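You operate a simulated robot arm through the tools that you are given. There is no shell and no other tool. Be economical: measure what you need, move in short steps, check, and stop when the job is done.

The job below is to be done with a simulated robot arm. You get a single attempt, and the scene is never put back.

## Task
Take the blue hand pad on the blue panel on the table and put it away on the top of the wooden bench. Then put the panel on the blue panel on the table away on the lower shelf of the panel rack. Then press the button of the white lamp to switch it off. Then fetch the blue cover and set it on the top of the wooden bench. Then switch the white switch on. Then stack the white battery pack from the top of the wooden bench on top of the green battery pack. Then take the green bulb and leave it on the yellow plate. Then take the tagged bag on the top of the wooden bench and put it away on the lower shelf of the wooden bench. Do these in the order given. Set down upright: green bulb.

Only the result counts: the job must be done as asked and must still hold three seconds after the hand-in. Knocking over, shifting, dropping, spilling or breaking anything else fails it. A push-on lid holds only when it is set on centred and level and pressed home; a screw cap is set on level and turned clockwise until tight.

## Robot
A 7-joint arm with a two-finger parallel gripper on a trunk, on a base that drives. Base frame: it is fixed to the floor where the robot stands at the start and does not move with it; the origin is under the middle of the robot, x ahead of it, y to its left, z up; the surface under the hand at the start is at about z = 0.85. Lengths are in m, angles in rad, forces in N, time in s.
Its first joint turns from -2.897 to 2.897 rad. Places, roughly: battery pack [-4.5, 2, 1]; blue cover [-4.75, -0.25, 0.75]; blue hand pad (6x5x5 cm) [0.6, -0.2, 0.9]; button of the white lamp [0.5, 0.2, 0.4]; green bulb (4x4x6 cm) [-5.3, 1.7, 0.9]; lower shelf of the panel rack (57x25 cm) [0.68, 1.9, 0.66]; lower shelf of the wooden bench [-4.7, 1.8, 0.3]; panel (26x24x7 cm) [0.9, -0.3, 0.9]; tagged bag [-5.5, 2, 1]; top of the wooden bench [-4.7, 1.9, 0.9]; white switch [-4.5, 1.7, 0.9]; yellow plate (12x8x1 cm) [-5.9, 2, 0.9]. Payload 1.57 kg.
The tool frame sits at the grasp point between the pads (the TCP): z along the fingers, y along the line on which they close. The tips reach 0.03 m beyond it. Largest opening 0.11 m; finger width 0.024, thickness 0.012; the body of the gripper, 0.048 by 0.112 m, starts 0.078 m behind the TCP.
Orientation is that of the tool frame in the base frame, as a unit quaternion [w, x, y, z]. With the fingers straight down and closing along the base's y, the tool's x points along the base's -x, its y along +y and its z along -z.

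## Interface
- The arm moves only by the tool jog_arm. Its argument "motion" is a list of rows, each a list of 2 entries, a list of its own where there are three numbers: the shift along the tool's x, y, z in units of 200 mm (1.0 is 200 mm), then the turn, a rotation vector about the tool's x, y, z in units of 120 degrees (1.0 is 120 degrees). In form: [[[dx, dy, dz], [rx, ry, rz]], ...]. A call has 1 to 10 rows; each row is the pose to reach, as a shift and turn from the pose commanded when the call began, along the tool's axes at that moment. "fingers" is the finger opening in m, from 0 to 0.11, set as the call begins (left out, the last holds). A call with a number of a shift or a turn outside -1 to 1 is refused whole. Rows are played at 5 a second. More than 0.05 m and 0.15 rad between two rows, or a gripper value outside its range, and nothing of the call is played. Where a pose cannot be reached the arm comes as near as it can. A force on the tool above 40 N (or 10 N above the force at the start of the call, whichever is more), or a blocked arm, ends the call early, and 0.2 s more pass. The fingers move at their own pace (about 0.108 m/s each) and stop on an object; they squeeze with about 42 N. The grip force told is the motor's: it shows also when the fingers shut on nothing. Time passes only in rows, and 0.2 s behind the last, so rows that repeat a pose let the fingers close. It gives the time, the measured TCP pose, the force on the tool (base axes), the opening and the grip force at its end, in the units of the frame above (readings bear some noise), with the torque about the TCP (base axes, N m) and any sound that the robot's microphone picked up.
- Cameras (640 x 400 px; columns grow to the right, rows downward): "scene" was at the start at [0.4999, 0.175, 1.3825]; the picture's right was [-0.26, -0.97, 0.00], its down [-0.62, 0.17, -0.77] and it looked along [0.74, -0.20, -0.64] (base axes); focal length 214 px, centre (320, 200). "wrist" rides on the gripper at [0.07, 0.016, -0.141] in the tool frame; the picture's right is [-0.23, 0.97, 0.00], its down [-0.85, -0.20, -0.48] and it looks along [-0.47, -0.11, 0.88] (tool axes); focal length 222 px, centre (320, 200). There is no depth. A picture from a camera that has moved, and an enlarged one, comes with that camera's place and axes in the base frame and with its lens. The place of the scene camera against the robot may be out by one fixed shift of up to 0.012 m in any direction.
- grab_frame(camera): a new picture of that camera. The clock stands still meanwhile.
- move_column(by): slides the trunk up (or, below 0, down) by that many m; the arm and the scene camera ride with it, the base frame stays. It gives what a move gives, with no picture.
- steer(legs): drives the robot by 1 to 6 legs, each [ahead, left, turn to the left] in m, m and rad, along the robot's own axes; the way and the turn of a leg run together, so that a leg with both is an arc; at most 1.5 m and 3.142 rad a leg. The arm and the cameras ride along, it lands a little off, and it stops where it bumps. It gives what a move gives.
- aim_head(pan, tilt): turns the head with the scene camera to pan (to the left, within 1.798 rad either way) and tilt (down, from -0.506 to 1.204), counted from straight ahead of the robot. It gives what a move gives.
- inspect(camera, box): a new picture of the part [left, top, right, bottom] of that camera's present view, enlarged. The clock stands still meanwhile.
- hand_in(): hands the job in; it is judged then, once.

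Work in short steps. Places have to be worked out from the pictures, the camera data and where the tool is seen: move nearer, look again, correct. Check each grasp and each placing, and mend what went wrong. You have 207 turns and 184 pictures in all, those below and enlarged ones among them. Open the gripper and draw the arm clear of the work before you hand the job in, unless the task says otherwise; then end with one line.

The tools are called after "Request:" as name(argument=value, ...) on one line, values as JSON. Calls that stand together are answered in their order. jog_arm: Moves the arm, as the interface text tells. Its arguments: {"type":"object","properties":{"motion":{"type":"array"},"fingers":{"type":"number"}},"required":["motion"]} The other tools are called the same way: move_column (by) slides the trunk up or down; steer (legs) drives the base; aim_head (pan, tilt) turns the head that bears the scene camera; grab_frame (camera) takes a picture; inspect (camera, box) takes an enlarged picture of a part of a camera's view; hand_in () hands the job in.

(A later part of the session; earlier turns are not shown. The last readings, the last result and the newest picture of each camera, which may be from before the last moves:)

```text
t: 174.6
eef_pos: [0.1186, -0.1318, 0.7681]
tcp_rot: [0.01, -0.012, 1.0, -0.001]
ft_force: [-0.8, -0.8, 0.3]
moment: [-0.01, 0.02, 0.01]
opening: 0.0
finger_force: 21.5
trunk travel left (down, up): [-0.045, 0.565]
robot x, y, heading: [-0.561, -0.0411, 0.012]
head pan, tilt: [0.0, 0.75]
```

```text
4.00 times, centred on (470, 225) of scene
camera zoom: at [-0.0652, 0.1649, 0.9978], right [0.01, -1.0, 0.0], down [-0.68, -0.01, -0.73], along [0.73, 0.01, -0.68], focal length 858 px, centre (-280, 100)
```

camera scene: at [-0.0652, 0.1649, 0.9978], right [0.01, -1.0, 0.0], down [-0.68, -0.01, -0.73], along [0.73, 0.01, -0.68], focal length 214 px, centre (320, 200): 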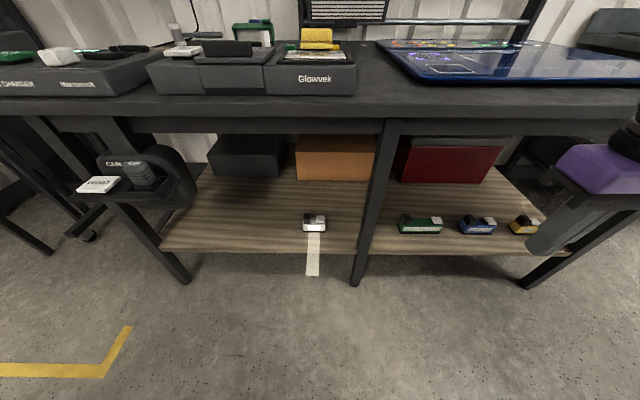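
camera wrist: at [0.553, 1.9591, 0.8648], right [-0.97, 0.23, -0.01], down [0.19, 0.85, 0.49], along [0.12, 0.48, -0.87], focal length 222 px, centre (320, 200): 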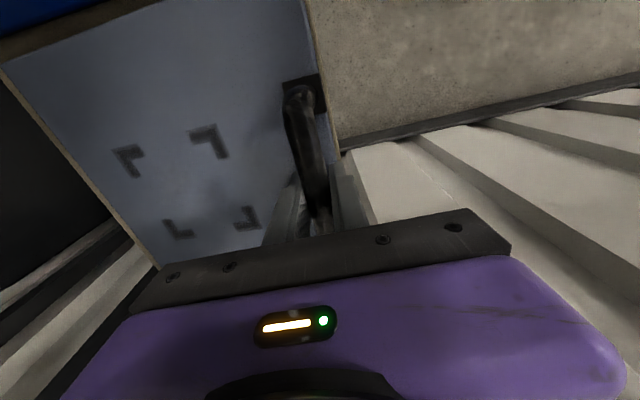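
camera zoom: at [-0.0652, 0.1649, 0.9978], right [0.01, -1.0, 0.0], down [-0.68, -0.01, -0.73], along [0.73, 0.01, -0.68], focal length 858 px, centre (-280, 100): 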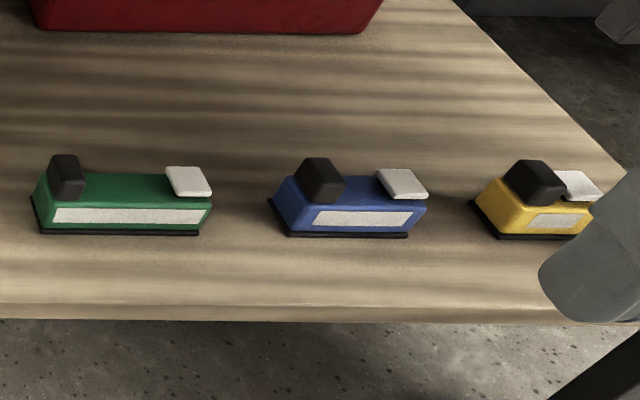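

White lamp is lit; its button is the white pad at ~[0.517,0.171,0.36]. I'll lower the arm and tilt the tool forward ~0.7 rad so the wrist stays outside the table edge.

Request:
move_column(by=-0.04)

Request:
jog_arm(motion=[[[0, 0, 0.2], [0, -0.066, 0]], [[0, 0, 0.4], [0, -0.132, 0]], [[0, 0, 0.6], [0, -0.198, 0]], [[0, 0, 0.8], [0, -0.264, 0]], [[0, 0, 1.0], [0, -0.33, 0]]])

Request:
grab_frame(camera="wrist")

```text
t: 175.4
eef_pos: [0.1197, -0.1315, 0.7288]
tcp_rot: [0.01, -0.013, 1.0, -0.001]
ft_force: [0.4, 0.0, 0.5]
moment: [0.02, 0.0, 0.03]
opening: 0.0
finger_force: 21.5
trunk travel left (down, up): [-0.005, 0.605]
robot x, y, heading: [-0.5601, -0.0431, 0.01]
head pan, tilt: [0.0, 0.75]
```

```text
t: 176.6
eef_pos: [0.1368, -0.1363, 0.5217]
tcp_rot: [0.35, -0.013, 0.937, 0.004]
ft_force: [0.8, 0.3, -0.3]
moment: [-0.08, 0.06, 0.0]
opening: 0.0
finger_force: 21.6
out of reach, approached as far as the arm can: row 4, 5
trunk travel left (down, up): [-0.005, 0.605]
robot x, y, heading: [-0.5625, -0.0413, 0.016]
head pan, tilt: [0.0, 0.75]
```

```text
116 pictures are left
camera wrist: at [-0.0084, -0.1247, 0.5835], right [0.15, 0.98, 0.15], down [0.34, -0.19, 0.92], along [0.93, -0.09, -0.36], focal length 222 px, centre (320, 200)
```

wrist: 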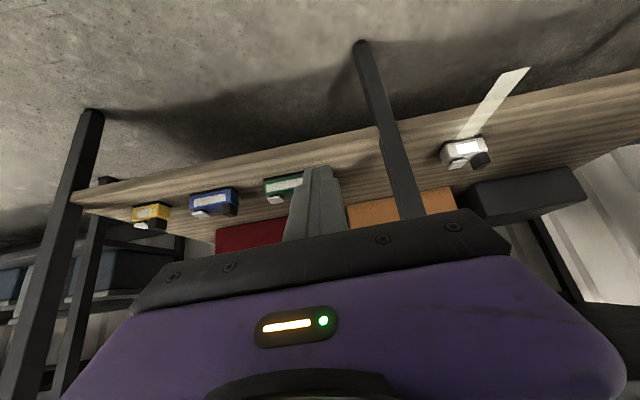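

Wrist ray confirms the button at ≈[0.515,0.171,0.357]. Strafe left 0.305 then ahead 0.25.

Request:
steer(legs=[[0, 0.305, 0], [0.24, 0, 0]])

Request:
grab_frame(camera="wrist")

Request:
grab_frame(camera="scene")

```text
t: 178.8
eef_pos: [0.133, 0.1578, 0.5213]
tcp_rot: [0.348, -0.012, 0.937, 0.004]
ft_force: [0.5, 0.3, 0.2]
moment: [0.02, 0.01, 0.01]
opening: 0.0
finger_force: 20.9
trunk travel left (down, up): [-0.005, 0.605]
robot x, y, heading: [-0.5656, 0.257, 0.015]
head pan, tilt: [0.0, 0.75]
stopped in leg 1: the robot was blocked; the commanded pose is now the measured one
```

```text
115 pictures are left
camera wrist: at [-0.0117, 0.1703, 0.5835], right [0.15, 0.98, 0.15], down [0.34, -0.19, 0.92], along [0.93, -0.09, -0.36], focal length 222 px, centre (320, 200)
```

wrist: 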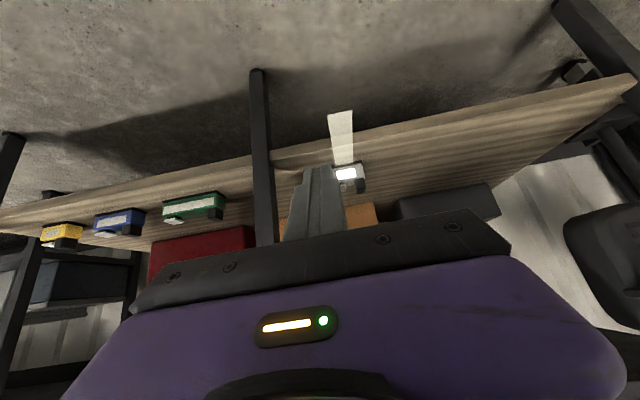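

```text
114 pictures are left
camera scene: at [-0.0686, 0.4604, 0.9578], right [0.02, -1.0, 0.0], down [-0.68, -0.01, -0.73], along [0.73, 0.01, -0.68], focal length 214 px, centre (320, 200)
```

scene: 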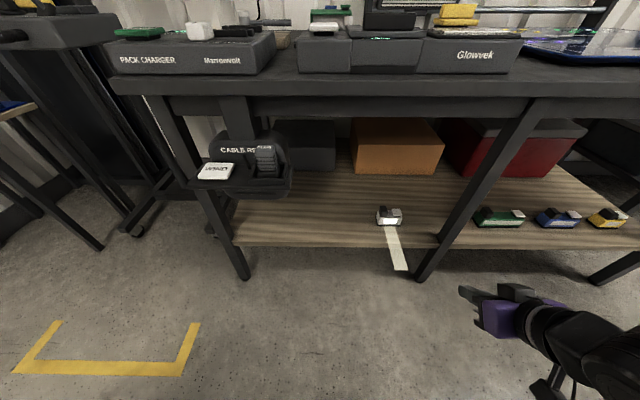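

The base touched something on its left almost at the end of the strafe. Drive ahead 0.24 with slight right, away from it.

Request:
steer(legs=[[0.24, -0.01, 0]])

Request:
grab_frame(camera="wrist")

Request:
grab_frame(camera="scene")

```text
t: 180.6
eef_pos: [0.3724, 0.155, 0.5219]
tcp_rot: [0.348, -0.014, 0.937, 0.004]
ft_force: [0.1, 0.7, 0.4]
moment: [0.03, -0.02, 0.02]
opening: 0.0001
finger_force: 21.3
trunk travel left (down, up): [-0.005, 0.605]
robot x, y, heading: [-0.3276, 0.2486, 0.027]
head pan, tilt: [0.0, 0.75]
```

```text
113 pictures are left
camera wrist: at [0.2273, 0.1674, 0.5835], right [0.14, 0.98, 0.15], down [0.34, -0.19, 0.92], along [0.93, -0.08, -0.36], focal length 222 px, centre (320, 200)
```

wrist: 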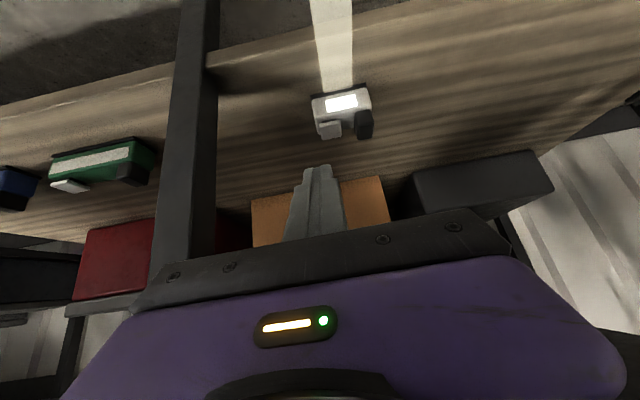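

```text
112 pictures are left
camera scene: at [0.1689, 0.4573, 0.9578], right [0.02, -1.0, 0.0], down [-0.68, -0.01, -0.73], along [0.73, 0.01, -0.68], focal length 214 px, centre (320, 200)
```

scene: 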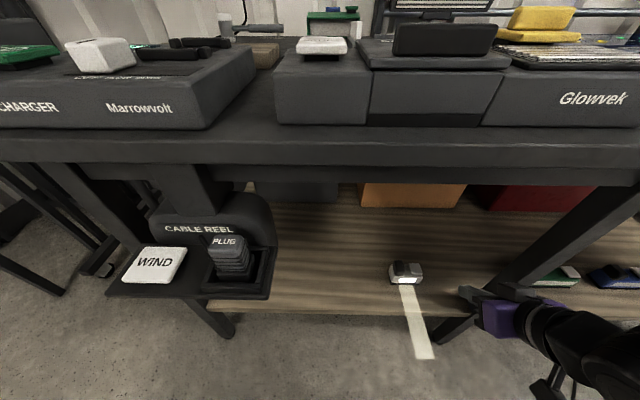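

Request:
inspect(camera="wrist", box=[300, 75, 380, 145])

Request:
inspect(camera="scene", box=[370, 245, 450, 305])

```text
5.71 times, centred on (340, 110) of wrist
camera zoom: at [0.2273, 0.1674, 0.5835], right [0.14, 0.98, 0.15], down [0.34, -0.19, 0.92], along [0.93, -0.08, -0.36], focal length 1269 px, centre (206, 714)
```

zoom: 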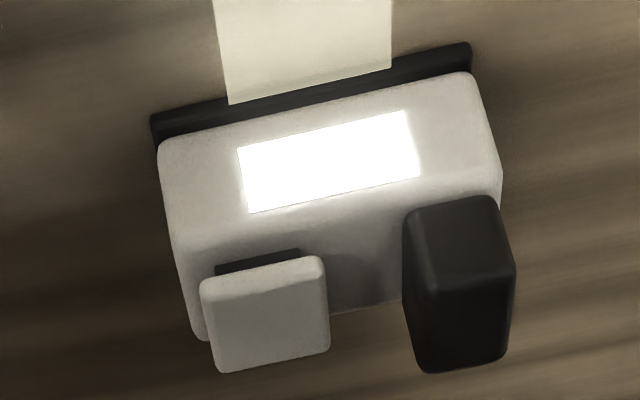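

```text
6.67 times, centred on (410, 275) of scene
camera zoom: at [0.1689, 0.4573, 0.9578], right [0.02, -1.0, 0.0], down [-0.68, -0.01, -0.73], along [0.73, 0.01, -0.68], focal length 1430 px, centre (-280, -300)
```

zoom: 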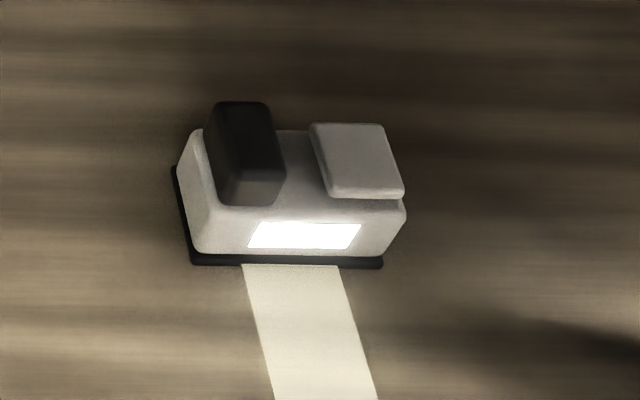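

Triangulated: button top ≈ [0.502,0.176,0.373] (both cameras agree). Move the closed fingertips above it.

Request:
jog_arm(motion=[[[-0.055, 0.022, 0.166], [0, 0, 0]], [[-0.11, 0.044, 0.332], [0, 0, 0]], [[-0.166, 0.066, 0.5], [0, 0, 0]], [[-0.222, 0.088, 0.665], [0, 0, 0]]])

Request:
grab_frame(camera="wrist")

Request:
inspect(camera="scene", box=[350, 215, 510, 325])

```text
t: 181.6
eef_pos: [0.4914, 0.1773, 0.4499]
tcp_rot: [0.349, -0.014, 0.937, 0.004]
ft_force: [0.1, -0.1, 0.5]
moment: [-0.01, -0.01, -0.02]
opening: 0.0
finger_force: 20.9
trunk travel left (down, up): [-0.005, 0.605]
robot x, y, heading: [-0.3267, 0.2492, 0.018]
head pan, tilt: [0.0, 0.75]
```

```text
109 pictures are left
camera wrist: at [0.3474, 0.1878, 0.5125], right [0.14, 0.98, 0.15], down [0.34, -0.19, 0.92], along [0.93, -0.08, -0.36], focal length 222 px, centre (320, 200)
```

wrist: 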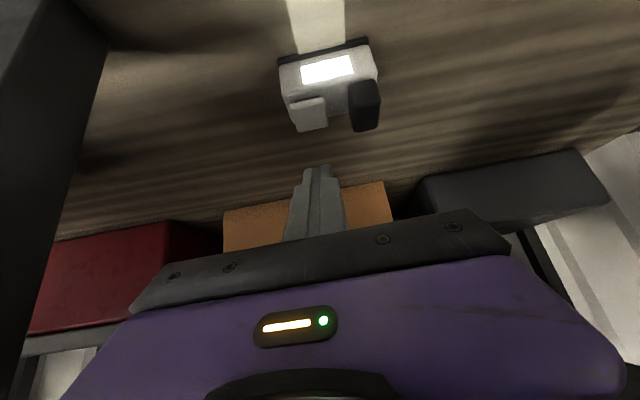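

```text
3.64 times, centred on (430, 270) of scene
camera zoom: at [0.1689, 0.4572, 0.9578], right [0.02, -1.0, 0.0], down [-0.68, -0.01, -0.73], along [0.73, 0.01, -0.68], focal length 780 px, centre (-80, -54)
```

zoom: 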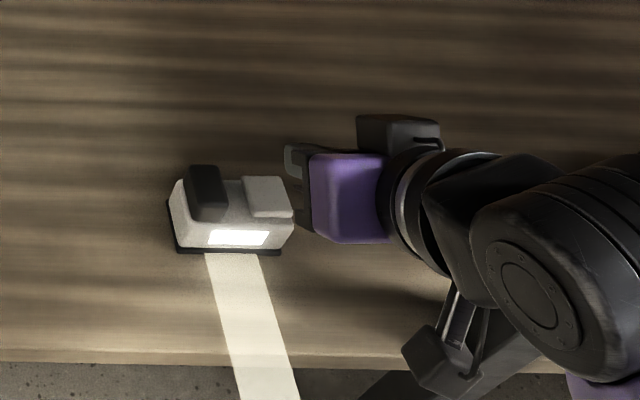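

Position confirmed. Press straight down in small steps.

Request:
jog_arm(motion=[[[0.049, 0, 0.057], [0, 0, 0]], [[0.098, 0, 0.113], [0, 0, 0]], [[0.124, 0, 0.144], [0, 0, 0]], [[0.137, 0, 0.159], [0, 0, 0]], [[0.15, 0, 0.174], [0, 0, 0]], [[0.163, 0, 0.189], [0, 0, 0]], [[0.176, 0, 0.204], [0, 0, 0]]])

Request:
inspect(camera="wrist", box=[240, 10, 400, 180])

```text
t: 183.2
eef_pos: [0.4908, 0.1765, 0.3948]
tcp_rot: [0.349, -0.013, 0.937, 0.003]
ft_force: [0.1, -0.4, -0.3]
moment: [0.01, 0.0, -0.01]
opening: 0.0002
finger_force: 20.8
trunk travel left (down, up): [-0.005, 0.605]
robot x, y, heading: [-0.3286, 0.2497, 0.022]
head pan, tilt: [0.0, 0.75]
```

```text
2.35 times, centred on (320, 95) of wrist
camera zoom: at [0.3467, 0.1879, 0.457], right [0.14, 0.98, 0.15], down [0.34, -0.19, 0.92], along [0.93, -0.08, -0.36], focal length 523 px, centre (320, 447)
```

zoom: 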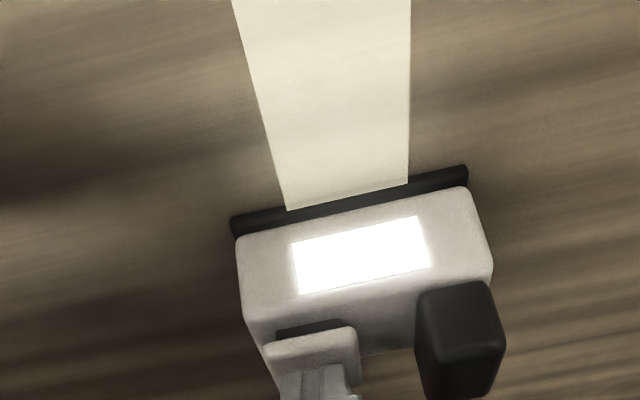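

No contact yet; continue down in 3–4 mm steps.

Request:
jog_arm(motion=[[[0.013, 0, 0.015], [0, 0, 0]], [[0.026, 0, 0.03], [0, 0, 0]], [[0.039, 0, 0.045], [0, 0, 0]], [[0.052, 0, 0.06], [0, 0, 0]]])

Request:
inspect(camera="wrist", box=[240, 10, 400, 180])

Request:
inspect(camera="scene", box=[370, 235, 470, 305])

```text
t: 184.2
eef_pos: [0.4924, 0.1761, 0.3824]
tcp_rot: [0.352, -0.015, 0.936, 0.004]
ft_force: [-5.5, 2.2, 22.2]
moment: [0.08, -0.06, 0.05]
opening: 0.0001
finger_force: 21.2
trunk travel left (down, up): [-0.005, 0.605]
robot x, y, heading: [-0.326, 0.2521, 0.022]
head pan, tilt: [0.0, 0.75]
heard: click
```

```text
2.35 times, centred on (320, 95) of wrist
camera zoom: at [0.347, 0.1882, 0.4434], right [0.14, 0.98, 0.15], down [0.34, -0.19, 0.92], along [0.93, -0.08, -0.35], focal length 523 px, centre (320, 447)
```

zoom: 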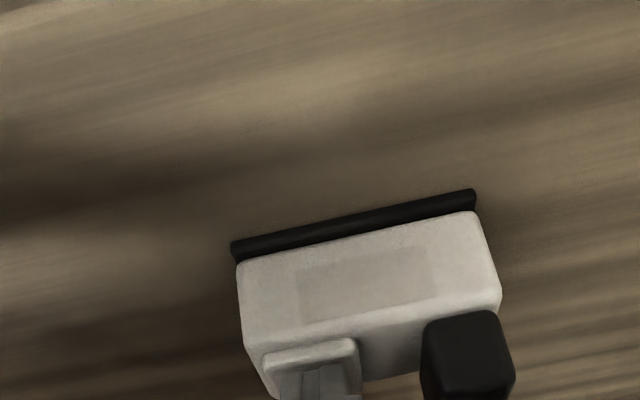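

```text
5.71 times, centred on (420, 270) of scene
camera zoom: at [0.1684, 0.4574, 0.9585], right [0.02, -1.0, 0.0], down [-0.68, -0.01, -0.73], along [0.73, 0.01, -0.68], focal length 1226 px, centre (-251, -200)
```

zoom: 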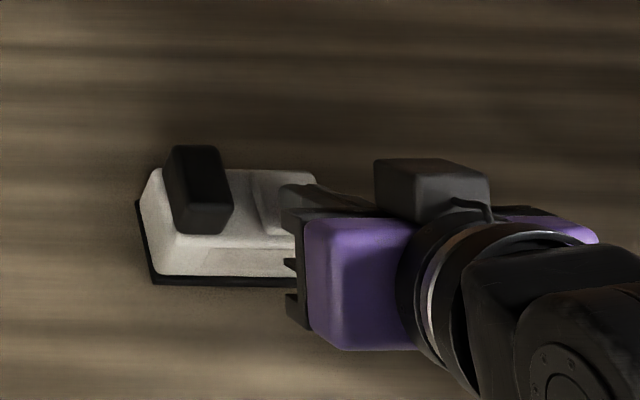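

Click heard and lamp is off. Lift straight up, then back out and confirm.

Request:
jog_arm(motion=[[[-0.07, 0, -0.08], [0, 0, 0]], [[-0.2, 0, -0.23], [0, 0, 0]], [[-0.26, 0, -0.3], [0, 0, 0]]])

Request:
steer(legs=[[-0.25, -0.08, 0], [0, -0.15, 0]])

Request:
inspect(camera="scene", box=[220, 150, 420, 290])

```text
t: 185.0
eef_pos: [0.4918, 0.1753, 0.4585]
tcp_rot: [0.348, -0.013, 0.938, 0.003]
ft_force: [0.9, -1.0, 0.0]
moment: [0.02, -0.04, 0.01]
opening: 0.0
finger_force: 21.5
trunk travel left (down, up): [-0.005, 0.605]
robot x, y, heading: [-0.3271, 0.2503, 0.023]
head pan, tilt: [0.0, 0.75]
```

```text
t: 187.9
eef_pos: [0.2395, -0.0625, 0.4582]
tcp_rot: [0.349, -0.012, 0.937, 0.003]
ft_force: [-0.8, -0.7, 0.0]
moment: [-0.02, -0.03, 0.03]
opening: 0.0001
finger_force: 21.4
trunk travel left (down, up): [-0.005, 0.605]
robot x, y, heading: [-0.5774, 0.0152, 0.017]
head pan, tilt: [0.0, 0.75]
```

```text
2.86 times, centred on (320, 220) of scene
camera zoom: at [-0.0817, 0.2199, 0.9578], right [0.02, -1.0, 0.0], down [-0.68, -0.01, -0.73], along [0.73, 0.01, -0.68], focal length 613 px, centre (320, 143)
```

zoom: 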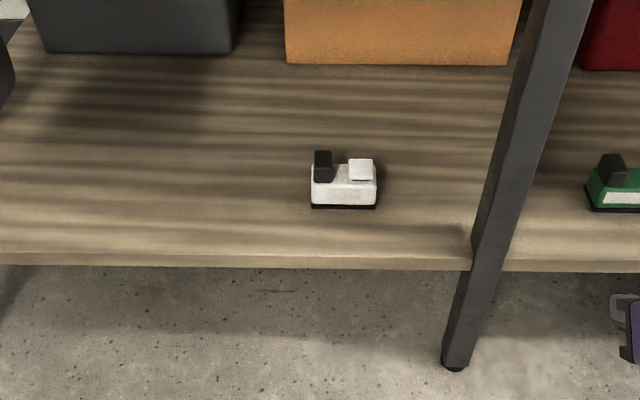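

Lamp is off. Raise trunk, straighten the tool, and drive toward the car for the blue cover.

Request:
move_column(by=0.4)

Request:
jog_arm(motion=[[[-0.007, 0, -0.19], [0, 0.066, 0]], [[-0.014, 0, -0.38], [0, 0.132, 0]], [[-0.021, 0, -0.57], [0, 0.198, 0]], [[-0.028, 0, -0.76], [0, 0.264, 0]], [[-0.035, 0, -0.95], [0, 0.33, 0]]])

Request:
move_column(by=0.1)

Request:
steer(legs=[[-0.1, 0, 0], [0, 0, 3.12], [1.4, -0.05, 0]])

Request:
aim_head(pan=0.25, tilt=0.35)

Request:
grab_frame(camera="scene")

```text
t: 191.7
eef_pos: [0.2399, -0.0624, 0.8588]
tcp_rot: [0.348, -0.012, 0.937, 0.002]
ft_force: [0.2, -0.3, 0.9]
moment: [0.01, -0.02, 0.0]
opening: 0.0
finger_force: 21.2
trunk travel left (down, up): [-0.405, 0.205]
robot x, y, heading: [-0.5828, 0.0136, 0.013]
head pan, tilt: [0.0, 0.75]
```

```text
t: 192.9
eef_pos: [0.1216, -0.0667, 1.0069]
tcp_rot: [0.009, -0.013, 1.0, -0.002]
ft_force: [1.1, -0.3, -0.7]
moment: [-0.01, 0.01, 0.0]
opening: 0.0
finger_force: 21.5
trunk travel left (down, up): [-0.405, 0.205]
robot x, y, heading: [-0.58, 0.0142, 0.016]
head pan, tilt: [0.0, 0.75]
```

```text
t: 194.2
eef_pos: [0.1226, -0.0667, 1.1075]
tcp_rot: [0.011, -0.012, 1.0, 0.0]
ft_force: [0.3, -0.6, -0.4]
moment: [-0.01, 0.01, 0.0]
opening: 0.0
finger_force: 21.7
trunk travel left (down, up): [-0.505, 0.105]
robot x, y, heading: [-0.5795, 0.0132, 0.014]
head pan, tilt: [0.0, 0.75]
```

```text
t: 209.3
eef_pos: [-2.7983, 0.2072, 1.1086]
tcp_rot: [-0.001, 1.0, -0.007, -0.01]
ft_force: [0.3, -0.5, 0.0]
moment: [-0.02, -0.01, 0.01]
opening: 0.0002
finger_force: 21.0
trunk travel left (down, up): [-0.505, 0.105]
robot x, y, heading: [-2.0985, 0.0983, 3.114]
head pan, tilt: [0.0, 0.75]
```

```text
t: 210.2
eef_pos: [-2.7993, 0.2064, 1.1067]
tcp_rot: [-0.001, 1.0, -0.006, -0.011]
ft_force: [-0.4, -1.0, 0.2]
moment: [-0.01, 0.0, 0.02]
opening: 0.0001
finger_force: 21.7
trunk travel left (down, up): [-0.505, 0.105]
robot x, y, heading: [-2.1019, 0.0994, 3.121]
head pan, tilt: [0.25, 0.351]
```

```text
103 pictures are left
camera scene: at [-2.6322, -0.1148, 1.4934], right [-0.23, 0.97, 0.0], down [0.34, 0.08, -0.94], along [-0.91, -0.21, -0.34], focal length 214 px, centre (320, 200)
```

scene: 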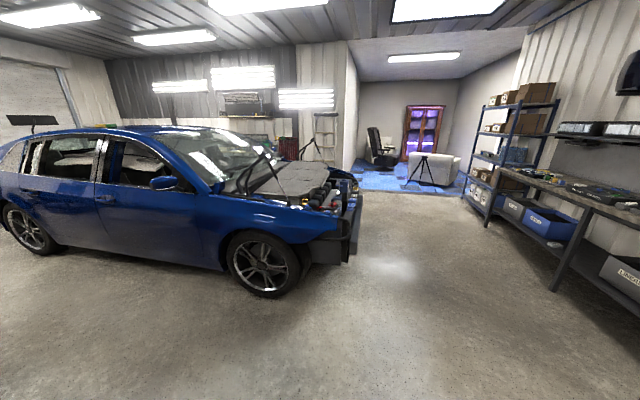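

Car's front engine bay faces the bench side. Drive to about [-4.75,0.68] and turn to face -y.

Request:
steer(legs=[[1.4, -0.38, 0], [1.25, -0.25, 0], [0, 0, 1.59]])

Request:
aim_head(pan=0.0, tilt=0.7)

Request:
grab_frame(camera="scene")

Request:
grab_frame(camera="wrist")

```text
t: 227.5
eef_pos: [-4.8625, 0.0736, 1.1086]
tcp_rot: [0.008, 0.699, 0.715, -0.008]
ft_force: [0.7, -0.2, -0.5]
moment: [0.0, 0.0, 0.01]
opening: 0.0002
finger_force: 21.3
trunk travel left (down, up): [-0.505, 0.105]
robot x, y, heading: [-4.7818, 0.7715, -1.556]
head pan, tilt: [0.25, 0.351]
```

```text
t: 228.3
eef_pos: [-4.8629, 0.0727, 1.1065]
tcp_rot: [0.007, 0.699, 0.715, -0.009]
ft_force: [-0.2, -0.4, 0.8]
moment: [-0.05, -0.02, 0.0]
opening: 0.0
finger_force: 21.1
trunk travel left (down, up): [-0.505, 0.105]
robot x, y, heading: [-4.7781, 0.7765, -1.56]
head pan, tilt: [0.0, 0.7]
```

```text
102 pictures are left
camera scene: at [-4.5829, 0.2627, 1.4621], right [-1.0, -0.01, 0.0], down [-0.01, 0.64, -0.77], along [0.01, -0.77, -0.64], focal length 214 px, centre (320, 200)
```

scene: 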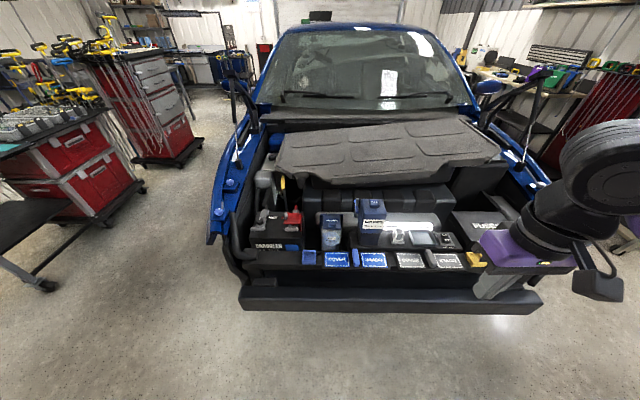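

```text
101 pictures are left
camera wrist: at [-4.8469, 0.1466, 1.2483], right [0.98, -0.2, 0.0], down [-0.18, -0.85, 0.5], along [-0.1, -0.49, -0.87], focal length 222 px, centre (320, 200)
```

wrist: 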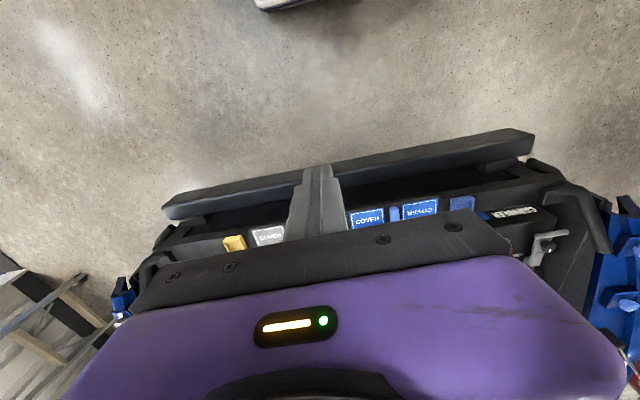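

Several labelled tags in a row; zoom in to identify the blue cover.

Request:
inspect(camera="scene", box=[235, 180, 495, 310])

Request:
inspect(camera="scene", box=[295, 235, 405, 290])

Request:
inspect(camera="wrist", box=[210, 180, 500, 260])

```text
2.46 times, centred on (365, 245) of scene
camera zoom: at [-4.5829, 0.2627, 1.4621], right [-1.0, -0.01, 0.0], down [-0.01, 0.64, -0.77], along [0.01, -0.77, -0.64], focal length 528 px, centre (209, 89)
```

zoom: 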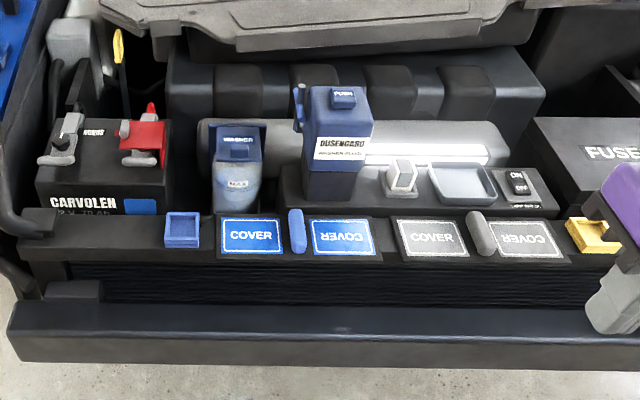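

```text
5.82 times, centred on (350, 262) of scene
camera zoom: at [-4.5829, 0.2627, 1.4621], right [-1.0, -0.01, 0.0], down [-0.01, 0.64, -0.77], along [0.01, -0.77, -0.64], focal length 1248 px, centre (146, -164)
```

zoom: 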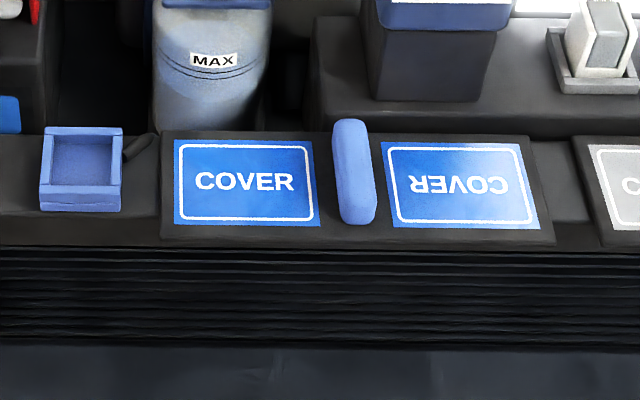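

```text
2.21 times, centred on (355, 220) of wrist
camera zoom: at [-4.8469, 0.1466, 1.2483], right [0.98, -0.2, 0.0], down [-0.18, -0.85, 0.5], along [-0.1, -0.49, -0.87], focal length 490 px, centre (243, 156)
```

zoom: 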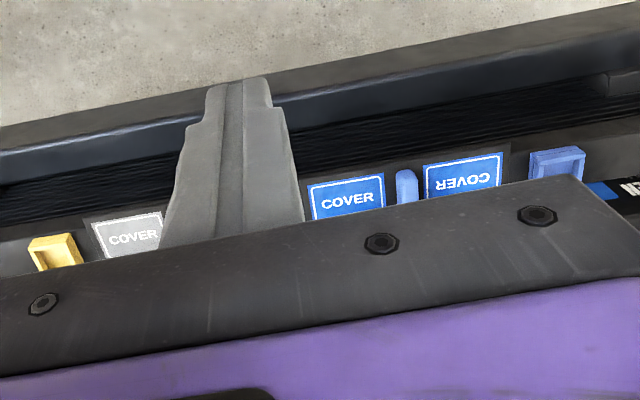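

The blue cover is a ~25×8 cm plate with a central rib grip at ≈[-4.714,-0.24,0.77]. Drive 0.17 ahead, then move the gripper above the rib.

Request:
steer(legs=[[0.17, 0.03, 0]])

Request:
jog_arm(motion=[[[-0.14, 0.12, 0.1], [0, 0, 0]], [[-0.28, 0.24, 0.2], [0, 0, 0]], [[-0.42, 0.36, 0.3], [0, 0, 0]], [[-0.56, 0.48, 0.4], [0, 0, 0]], [[-0.7, 0.6, 0.5], [0, 0, 0]]], fingers=0.06)

Request:
grab_frame(camera="wrist")

Request:
grab_frame(camera="scene")

```text
t: 229.8
eef_pos: [-4.8291, -0.0945, 1.1071]
tcp_rot: [0.008, 0.698, 0.716, -0.008]
ft_force: [-0.3, -0.3, -0.1]
moment: [-0.02, 0.02, -0.03]
opening: 0.0
finger_force: 21.5
trunk travel left (down, up): [-0.505, 0.105]
robot x, y, heading: [-4.7476, 0.6084, -1.556]
head pan, tilt: [0.0, 0.7]
```

```text
t: 231.0
eef_pos: [-4.7073, -0.2359, 1.0113]
tcp_rot: [0.007, 0.7, 0.714, -0.008]
ft_force: [-0.1, 0.1, 0.1]
moment: [-0.04, -0.02, -0.01]
opening: 0.0601
finger_force: 0.0
trunk travel left (down, up): [-0.505, 0.105]
robot x, y, heading: [-4.7504, 0.6061, -1.56]
head pan, tilt: [0.0, 0.7]
```

```text
97 pictures are left
camera wrist: at [-4.6926, -0.1628, 1.1519], right [0.98, -0.2, 0.0], down [-0.18, -0.85, 0.5], along [-0.1, -0.49, -0.87], focal length 222 px, centre (320, 200)
```

wrist: 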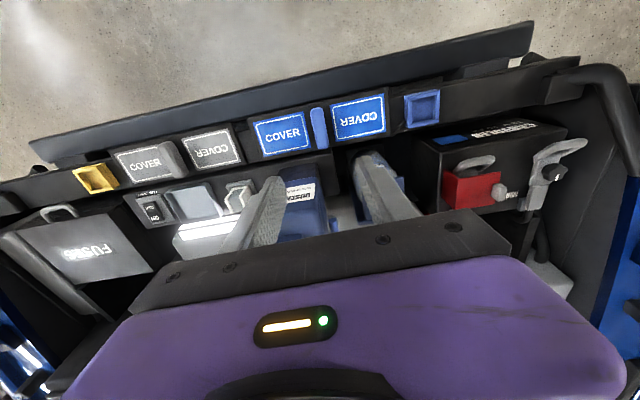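

```text
96 pictures are left
camera scene: at [-4.5506, 0.0941, 1.4622], right [-1.0, -0.01, 0.0], down [-0.01, 0.64, -0.77], along [0.01, -0.76, -0.64], focal length 214 px, centre (320, 200)
```

scene: 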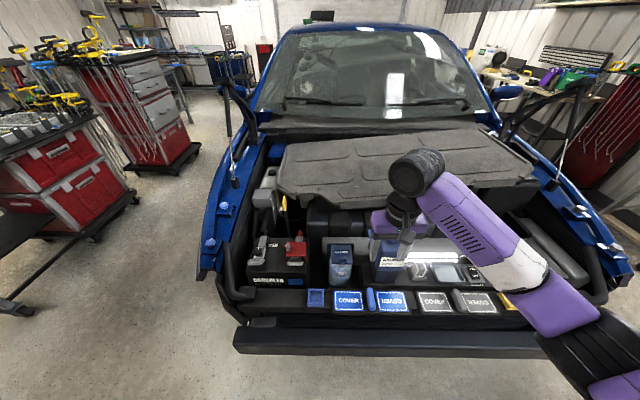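

Rib at ≈[-4.711,-0.240]. Lower to z≈0.87 and look again.

Request:
jog_arm(motion=[[[-0.02, -0.02, 0.2], [0, 0, -0.01]], [[-0.02, -0.02, 0.4], [0, 0, -0.01]], [[-0.02, -0.02, 0.6], [0, 0, -0.01]], [[-0.02, -0.02, 0.7], [0, 0, -0.01]]])

Request:
grab_frame(camera="wrist")

Request:
inspect(camera="scene", box=[320, 230, 440, 320])

```text
t: 232.0
eef_pos: [-4.7132, -0.2419, 0.8711]
tcp_rot: [0.005, 0.691, 0.723, -0.008]
ft_force: [0.3, -0.2, -0.1]
moment: [0.0, -0.01, -0.01]
opening: 0.0599
finger_force: 0.0
trunk travel left (down, up): [-0.505, 0.105]
robot x, y, heading: [-4.7502, 0.6076, -1.556]
head pan, tilt: [0.0, 0.7]
```

```text
95 pictures are left
camera wrist: at [-4.6988, -0.1683, 1.0113], right [0.98, -0.18, 0.0], down [-0.16, -0.85, 0.5], along [-0.09, -0.49, -0.87], focal length 222 px, centre (320, 200)
```

wrist: 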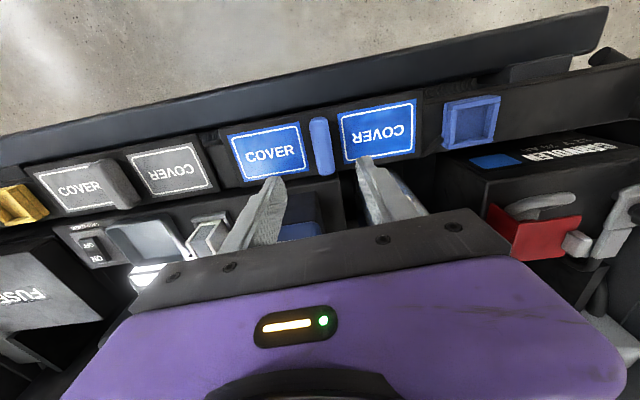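

```text
4.44 times, centred on (380, 275) of scene
camera zoom: at [-4.55, 0.094, 1.4621], right [-1.0, -0.01, 0.0], down [-0.01, 0.64, -0.76], along [0.01, -0.76, -0.64], focal length 953 px, centre (53, -133)
```

zoom: 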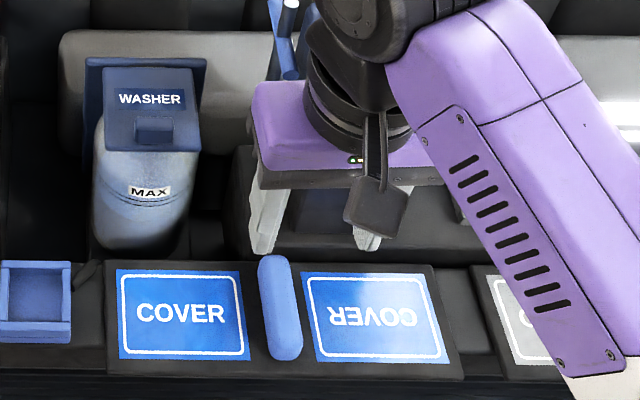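

Correct the small yaw error and lower slowly onto the rib.

Request:
jog_arm(motion=[[[0.0, 0, 0.12], [0, 0, 0.02]], [[0.0, 0, 0.25], [0, 0, 0.02]], [[0.0, 0, 0.32], [0, 0, 0.02]], [[0.0, 0, 0.345], [0, 0, 0.02]], [[0.0, 0, 0.37], [0, 0, 0.02]]])

Request:
grab_frame(camera="wrist")

Request:
inspect(camera="scene", box=[320, 230, 440, 320])

```text
t: 233.2
eef_pos: [-4.7113, -0.2437, 0.7962]
tcp_rot: [0.006, 0.706, 0.709, -0.009]
ft_force: [-0.5, 0.0, -0.8]
moment: [0.0, 0.0, 0.01]
opening: 0.0598
finger_force: 0.0
trunk travel left (down, up): [-0.505, 0.105]
robot x, y, heading: [-4.749, 0.6052, -1.56]
head pan, tilt: [0.0, 0.7]
```

```text
93 pictures are left
camera wrist: at [-4.694, -0.1705, 0.9374], right [0.97, -0.22, 0.0], down [-0.2, -0.85, 0.5], along [-0.11, -0.48, -0.87], focal length 222 px, centre (320, 200)
```

wrist: 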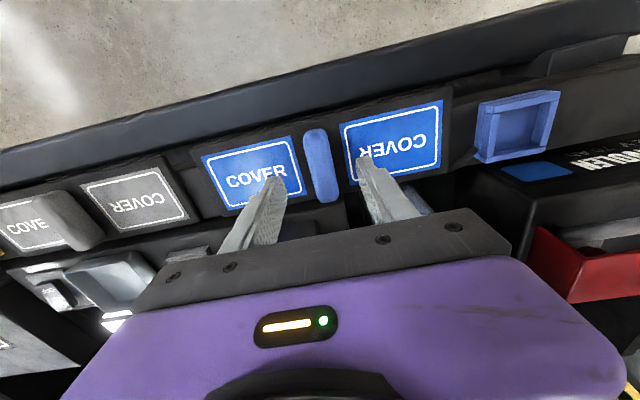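

```text
4.44 times, centred on (380, 275) of scene
camera zoom: at [-4.55, 0.094, 1.462], right [-1.0, -0.01, 0.0], down [-0.01, 0.64, -0.76], along [0.01, -0.76, -0.64], focal length 953 px, centre (53, -133)
```

zoom: 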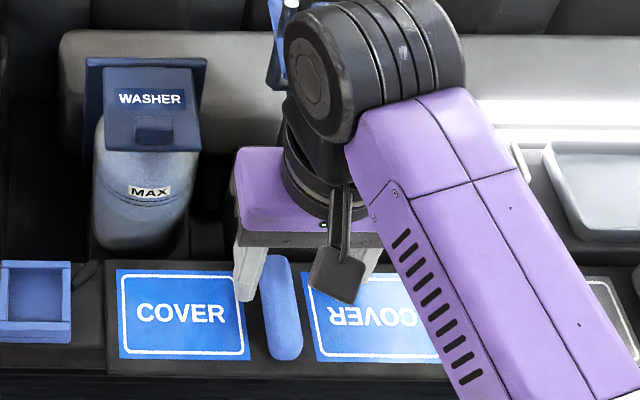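

Rib top appears at z≈0.725, y≈-0.248. Continue lowering slowly to near contact.

Request:
jog_arm(motion=[[[-0.03, 0, 0.06], [0, 0, 0]], [[-0.03, 0, 0.12], [0, 0, 0]], [[-0.03, 0, 0.18], [0, 0, 0]], [[-0.03, 0, 0.21], [0, 0, 0]], [[-0.03, 0, 0.24], [0, 0, 0]], [[-0.03, 0, 0.265], [0, 0, 0]], [[-0.03, 0, 0.29], [0, 0, 0]], [[-0.03, 0, 0.31], [0, 0, 0]]])

Request:
inspect(camera="scene", box=[320, 230, 440, 320])

Request:
grab_frame(camera="wrist")

```text
t: 235.0
eef_pos: [-4.7114, -0.2509, 0.7382]
tcp_rot: [0.008, 0.706, 0.709, -0.009]
ft_force: [-0.6, 10.7, 28.8]
moment: [0.64, -0.28, 0.12]
opening: 0.06
finger_force: 0.1
trunk travel left (down, up): [-0.505, 0.105]
robot x, y, heading: [-4.7438, 0.606, -1.558]
head pan, tilt: [0.0, 0.7]
```

```text
4.44 times, centred on (380, 275) of scene
camera zoom: at [-4.55, 0.0951, 1.4631], right [-1.0, -0.01, 0.0], down [-0.01, 0.64, -0.77], along [0.01, -0.77, -0.64], focal length 953 px, centre (53, -133)
```

zoom: 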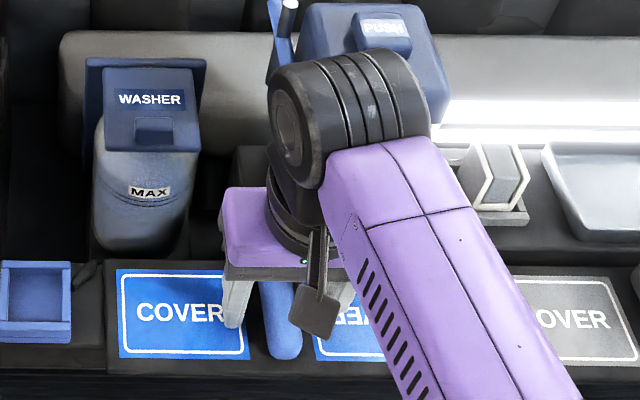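

```text
90 pictures are left
camera wrist: at [-4.6937, -0.1772, 0.8784], right [0.97, -0.22, 0.0], down [-0.2, -0.84, 0.5], along [-0.11, -0.49, -0.87], focal length 222 px, centre (320, 200)
```

wrist: 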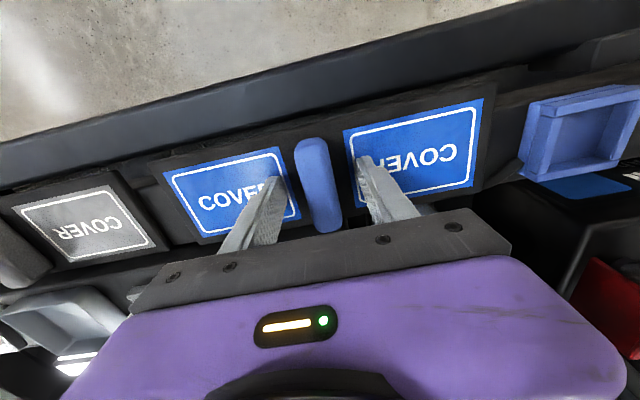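

Fingertips touch the plate (z≈0.708) astride the rib. Rise 4 mm and close.

Request:
jog_arm(motion=[[[0, 0, -0.04], [0, 0, 0]], [[0, 0, -0.04], [0, 0, 0]], [[0, 0, -0.04], [0, 0, 0]], [[0, 0, -0.04], [0, 0, 0]]], fingers=0.0)

Request:
jog_arm(motion=[[[0, 0, -0.1], [0, 0, 0]], [[0, 0, -0.25], [0, 0, 0]], [[0, 0, -0.45], [0, 0, 0]], [[0, 0, -0.65], [0, 0, 0]], [[0, 0, -0.85], [0, 0, 0]]])

Request:
grab_frame(camera="wrist")

Request:
grab_frame(camera="scene")

```text
t: 236.0
eef_pos: [-4.7108, -0.25, 0.7427]
tcp_rot: [0.006, 0.706, 0.708, -0.008]
ft_force: [1.2, -0.3, -1.8]
moment: [-0.01, -0.02, 0.01]
opening: 0.0234
finger_force: 35.2
trunk travel left (down, up): [-0.505, 0.105]
robot x, y, heading: [-4.7494, 0.6084, -1.551]
head pan, tilt: [0.0, 0.7]
```

```text
t: 237.2
eef_pos: [-4.7087, -0.2454, 0.9118]
tcp_rot: [0.005, 0.706, 0.708, -0.007]
ft_force: [1.7, 0.0, -1.7]
moment: [0.0, 0.1, 0.03]
opening: 0.0232
finger_force: 36.2
trunk travel left (down, up): [-0.505, 0.105]
robot x, y, heading: [-4.7478, 0.6065, -1.556]
head pan, tilt: [0.0, 0.7]
```

```text
89 pictures are left
camera wrist: at [-4.6909, -0.1735, 1.0527], right [0.97, -0.22, 0.0], down [-0.2, -0.85, 0.49], along [-0.11, -0.48, -0.87], focal length 222 px, centre (320, 200)
```

wrist: 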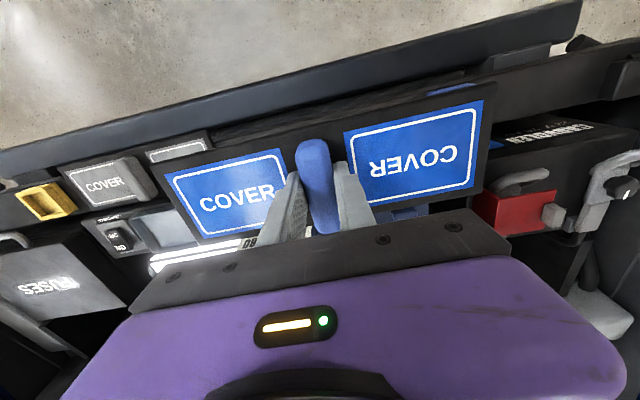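

```text
88 pictures are left
camera scene: at [-4.5475, 0.094, 1.4615], right [-1.0, -0.02, 0.0], down [-0.01, 0.64, -0.76], along [0.01, -0.76, -0.64], focal length 214 px, centre (320, 200)
```

scene: 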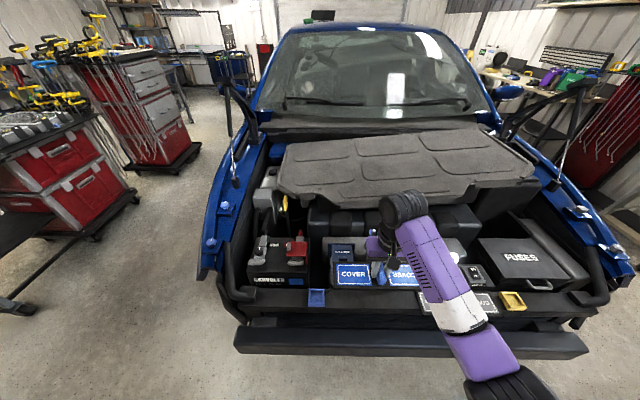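

Cover held. Lift and retract, then turn around to face the bench at x≈-5.2.

Request:
jog_arm(motion=[[[0, 0, -0.2], [0, 0, 0]], [[0, 0, -0.4], [0, 0, 0]], [[0, 0, -0.6], [0, 0, 0]], [[0, 0, -0.8], [0, 0, 0]], [[0, 0, -1.0], [0, 0, 0]], [[0.2, 0, -1.0], [0, 0, 0]], [[0.4, 0, -1.0], [0, 0, 0]], [[0.6, 0, -1.0], [0, 0, 0]], [[0.8, 0, -1.0], [0, 0, 0]], [[1.0, 0, -1.0], [0, 0, 0]]])

Request:
steer(legs=[[-0.25, -0.25, 0], [0, 0, -3.13], [0.05, 0.17, 0]])

Request:
aim_head(pan=0.0, tilt=0.65)

Request:
grab_frame(camera="scene")

```text
t: 239.4
eef_pos: [-4.7121, -0.0435, 1.1086]
tcp_rot: [0.007, 0.706, 0.708, -0.008]
ft_force: [0.0, 0.2, -1.8]
moment: [0.02, 0.04, 0.02]
opening: 0.0233
finger_force: 35.3
trunk travel left (down, up): [-0.505, 0.105]
robot x, y, heading: [-4.7469, 0.606, -1.554]
head pan, tilt: [0.0, 0.7]
```

```text
t: 250.0
eef_pos: [-5.2533, 1.5324, 1.107]
tcp_rot: [-0.008, 0.731, -0.683, -0.007]
ft_force: [-0.9, 0.0, -1.4]
moment: [0.01, 0.01, -0.01]
opening: 0.0233
finger_force: 35.4
trunk travel left (down, up): [-0.505, 0.105]
robot x, y, heading: [-5.1784, 0.8881, 1.649]
head pan, tilt: [0.0, 0.7]
```

```text
t: 250.6
eef_pos: [-5.2534, 1.5323, 1.107]
tcp_rot: [-0.008, 0.73, -0.683, -0.007]
ft_force: [0.2, -0.1, -2.3]
moment: [0.03, 0.0, 0.02]
opening: 0.0235
finger_force: 35.7
trunk travel left (down, up): [-0.505, 0.105]
robot x, y, heading: [-5.1772, 0.8868, 1.651]
head pan, tilt: [0.0, 0.649]
```

```text
87 pictures are left
camera scene: at [-5.424, 1.381, 1.4663], right [1.0, 0.08, 0.0], down [0.05, -0.6, -0.8], along [-0.06, 0.79, -0.6], focal length 214 px, centre (320, 200)
```

scene: 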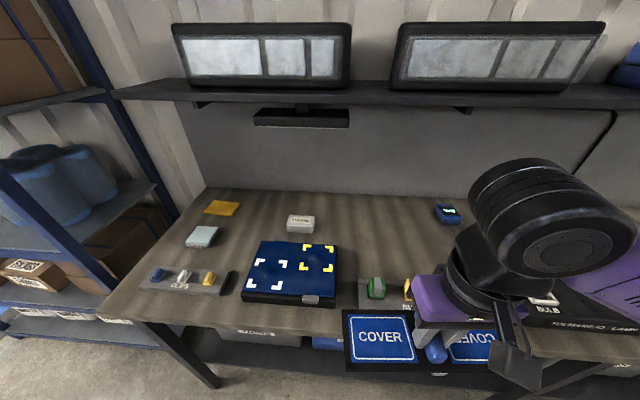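

Free area at [-5.2,1.95] confirmed. Lower trunk (raising arm first), correct heading, and move 0.14 closer.

Request:
jog_arm(motion=[[[0, 0, -0.2], [0, 0, 0]], [[0, 0, -0.4], [0, 0, 0]], [[0, 0, -0.6], [0, 0, 0]], [[0, 0, -0.8], [0, 0, 0]], [[0, 0, -1.0], [0, 0, 0]]])

Request:
move_column(by=-0.22)

Request:
steer(legs=[[0, 0, -0.08], [0.14, 0, 0]])

Request:
grab_frame(camera="wrist")

```text
t: 251.8
eef_pos: [-5.2529, 1.5272, 1.3073]
tcp_rot: [-0.007, 0.731, -0.682, -0.007]
ft_force: [0.1, 1.1, -1.3]
moment: [-0.04, 0.01, 0.03]
opening: 0.0234
finger_force: 35.6
trunk travel left (down, up): [-0.505, 0.105]
robot x, y, heading: [-5.1758, 0.8866, 1.649]
head pan, tilt: [0.0, 0.649]
```

```text
t: 254.2
eef_pos: [-5.2524, 1.5288, 1.0869]
tcp_rot: [-0.009, 0.73, -0.683, -0.007]
ft_force: [0.6, -0.9, -2.0]
moment: [-0.06, -0.02, 0.02]
opening: 0.0232
finger_force: 35.6
trunk travel left (down, up): [-0.285, 0.325]
robot x, y, heading: [-5.1785, 0.8885, 1.652]
head pan, tilt: [0.0, 0.649]
```

```text
t: 255.9
eef_pos: [-5.2021, 1.6718, 1.0872]
tcp_rot: [0.009, -0.703, 0.711, 0.006]
ft_force: [-0.3, 1.0, -2.3]
moment: [-0.01, -0.01, -0.03]
opening: 0.0235
finger_force: 35.5
trunk travel left (down, up): [-0.285, 0.325]
robot x, y, heading: [-5.1753, 1.025, 1.577]
head pan, tilt: [0.0, 0.649]
```

```text
86 pictures are left
camera wrist: at [-5.2187, 1.5998, 1.2275], right [-0.97, 0.24, 0.0], down [0.21, 0.84, 0.5], along [0.12, 0.48, -0.87], focal length 222 px, centre (320, 200)
```

wrist: 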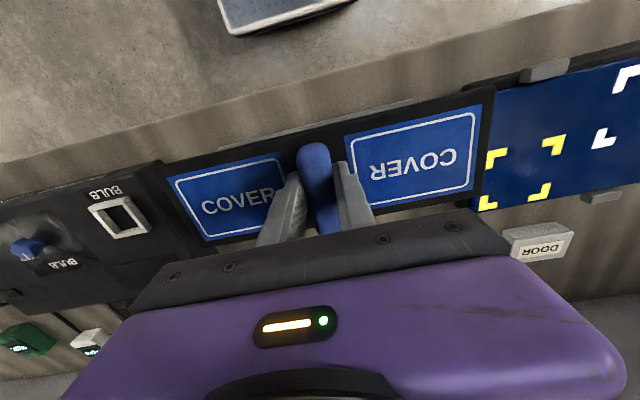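

Move in over the free area, ramping down after passing the bulb rack.

Request:
jog_arm(motion=[[[-0.2, 0, 0], [0, 0, 0]], [[-0.4, 0, 0], [0, 0, 0]], [[-0.6, 0, 0.02], [0, 0, 0]], [[-0.75, 0, 0.1], [0, 0, 0]], [[-0.9, 0, 0.25], [0, 0, 0]], [[-1.0, 0, 0.35], [0, 0, 0]]])

Request:
jog_arm(motion=[[[-0.15, 0, 0.05], [0, 0, 0]], [[-0.3, 0, 0.1], [0, 0, 0]], [[-0.38, 0, 0.13], [0, 0, 0]]])

Request:
grab_frame(camera="scene")

Request:
grab_frame(camera="wrist")

```text
t: 257.4
eef_pos: [-5.2013, 1.8743, 1.0213]
tcp_rot: [0.008, -0.703, 0.711, 0.007]
ft_force: [-0.1, -0.5, -1.4]
moment: [-0.01, 0.01, -0.03]
opening: 0.0236
finger_force: 35.0
trunk travel left (down, up): [-0.285, 0.325]
robot x, y, heading: [-5.1728, 1.0274, 1.571]
head pan, tilt: [0.0, 0.649]
```

```text
t: 258.1
eef_pos: [-5.1979, 1.9503, 0.9969]
tcp_rot: [0.008, -0.703, 0.711, 0.007]
ft_force: [-0.1, -0.3, -1.2]
moment: [-0.01, -0.02, -0.03]
opening: 0.0233
finger_force: 35.5
trunk travel left (down, up): [-0.285, 0.325]
robot x, y, heading: [-5.1786, 1.0265, 1.572]
head pan, tilt: [0.0, 0.649]
```

```text
85 pictures are left
camera scene: at [-5.3843, 1.5377, 1.2464], right [1.0, 0.0, 0.0], down [0.0, -0.6, -0.8], along [0.0, 0.8, -0.6], focal length 214 px, centre (320, 200)
```

scene: 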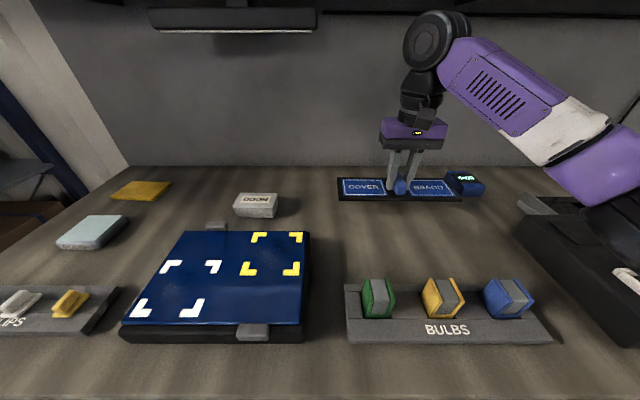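

```text
84 pictures are left
camera wrist: at [-5.215, 1.8776, 1.1367], right [-0.97, 0.24, 0.0], down [0.21, 0.84, 0.5], along [0.12, 0.48, -0.87], focal length 222 px, centre (320, 200)
```

wrist: 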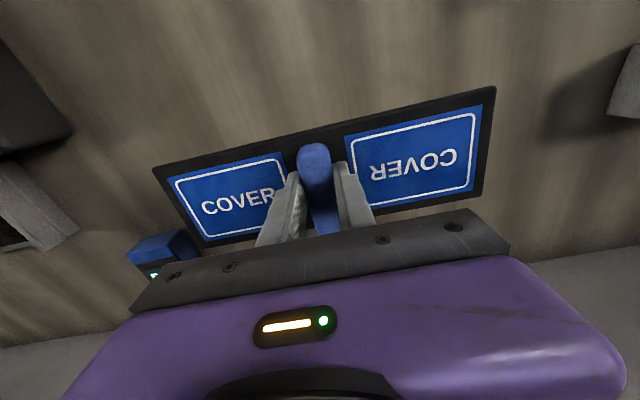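

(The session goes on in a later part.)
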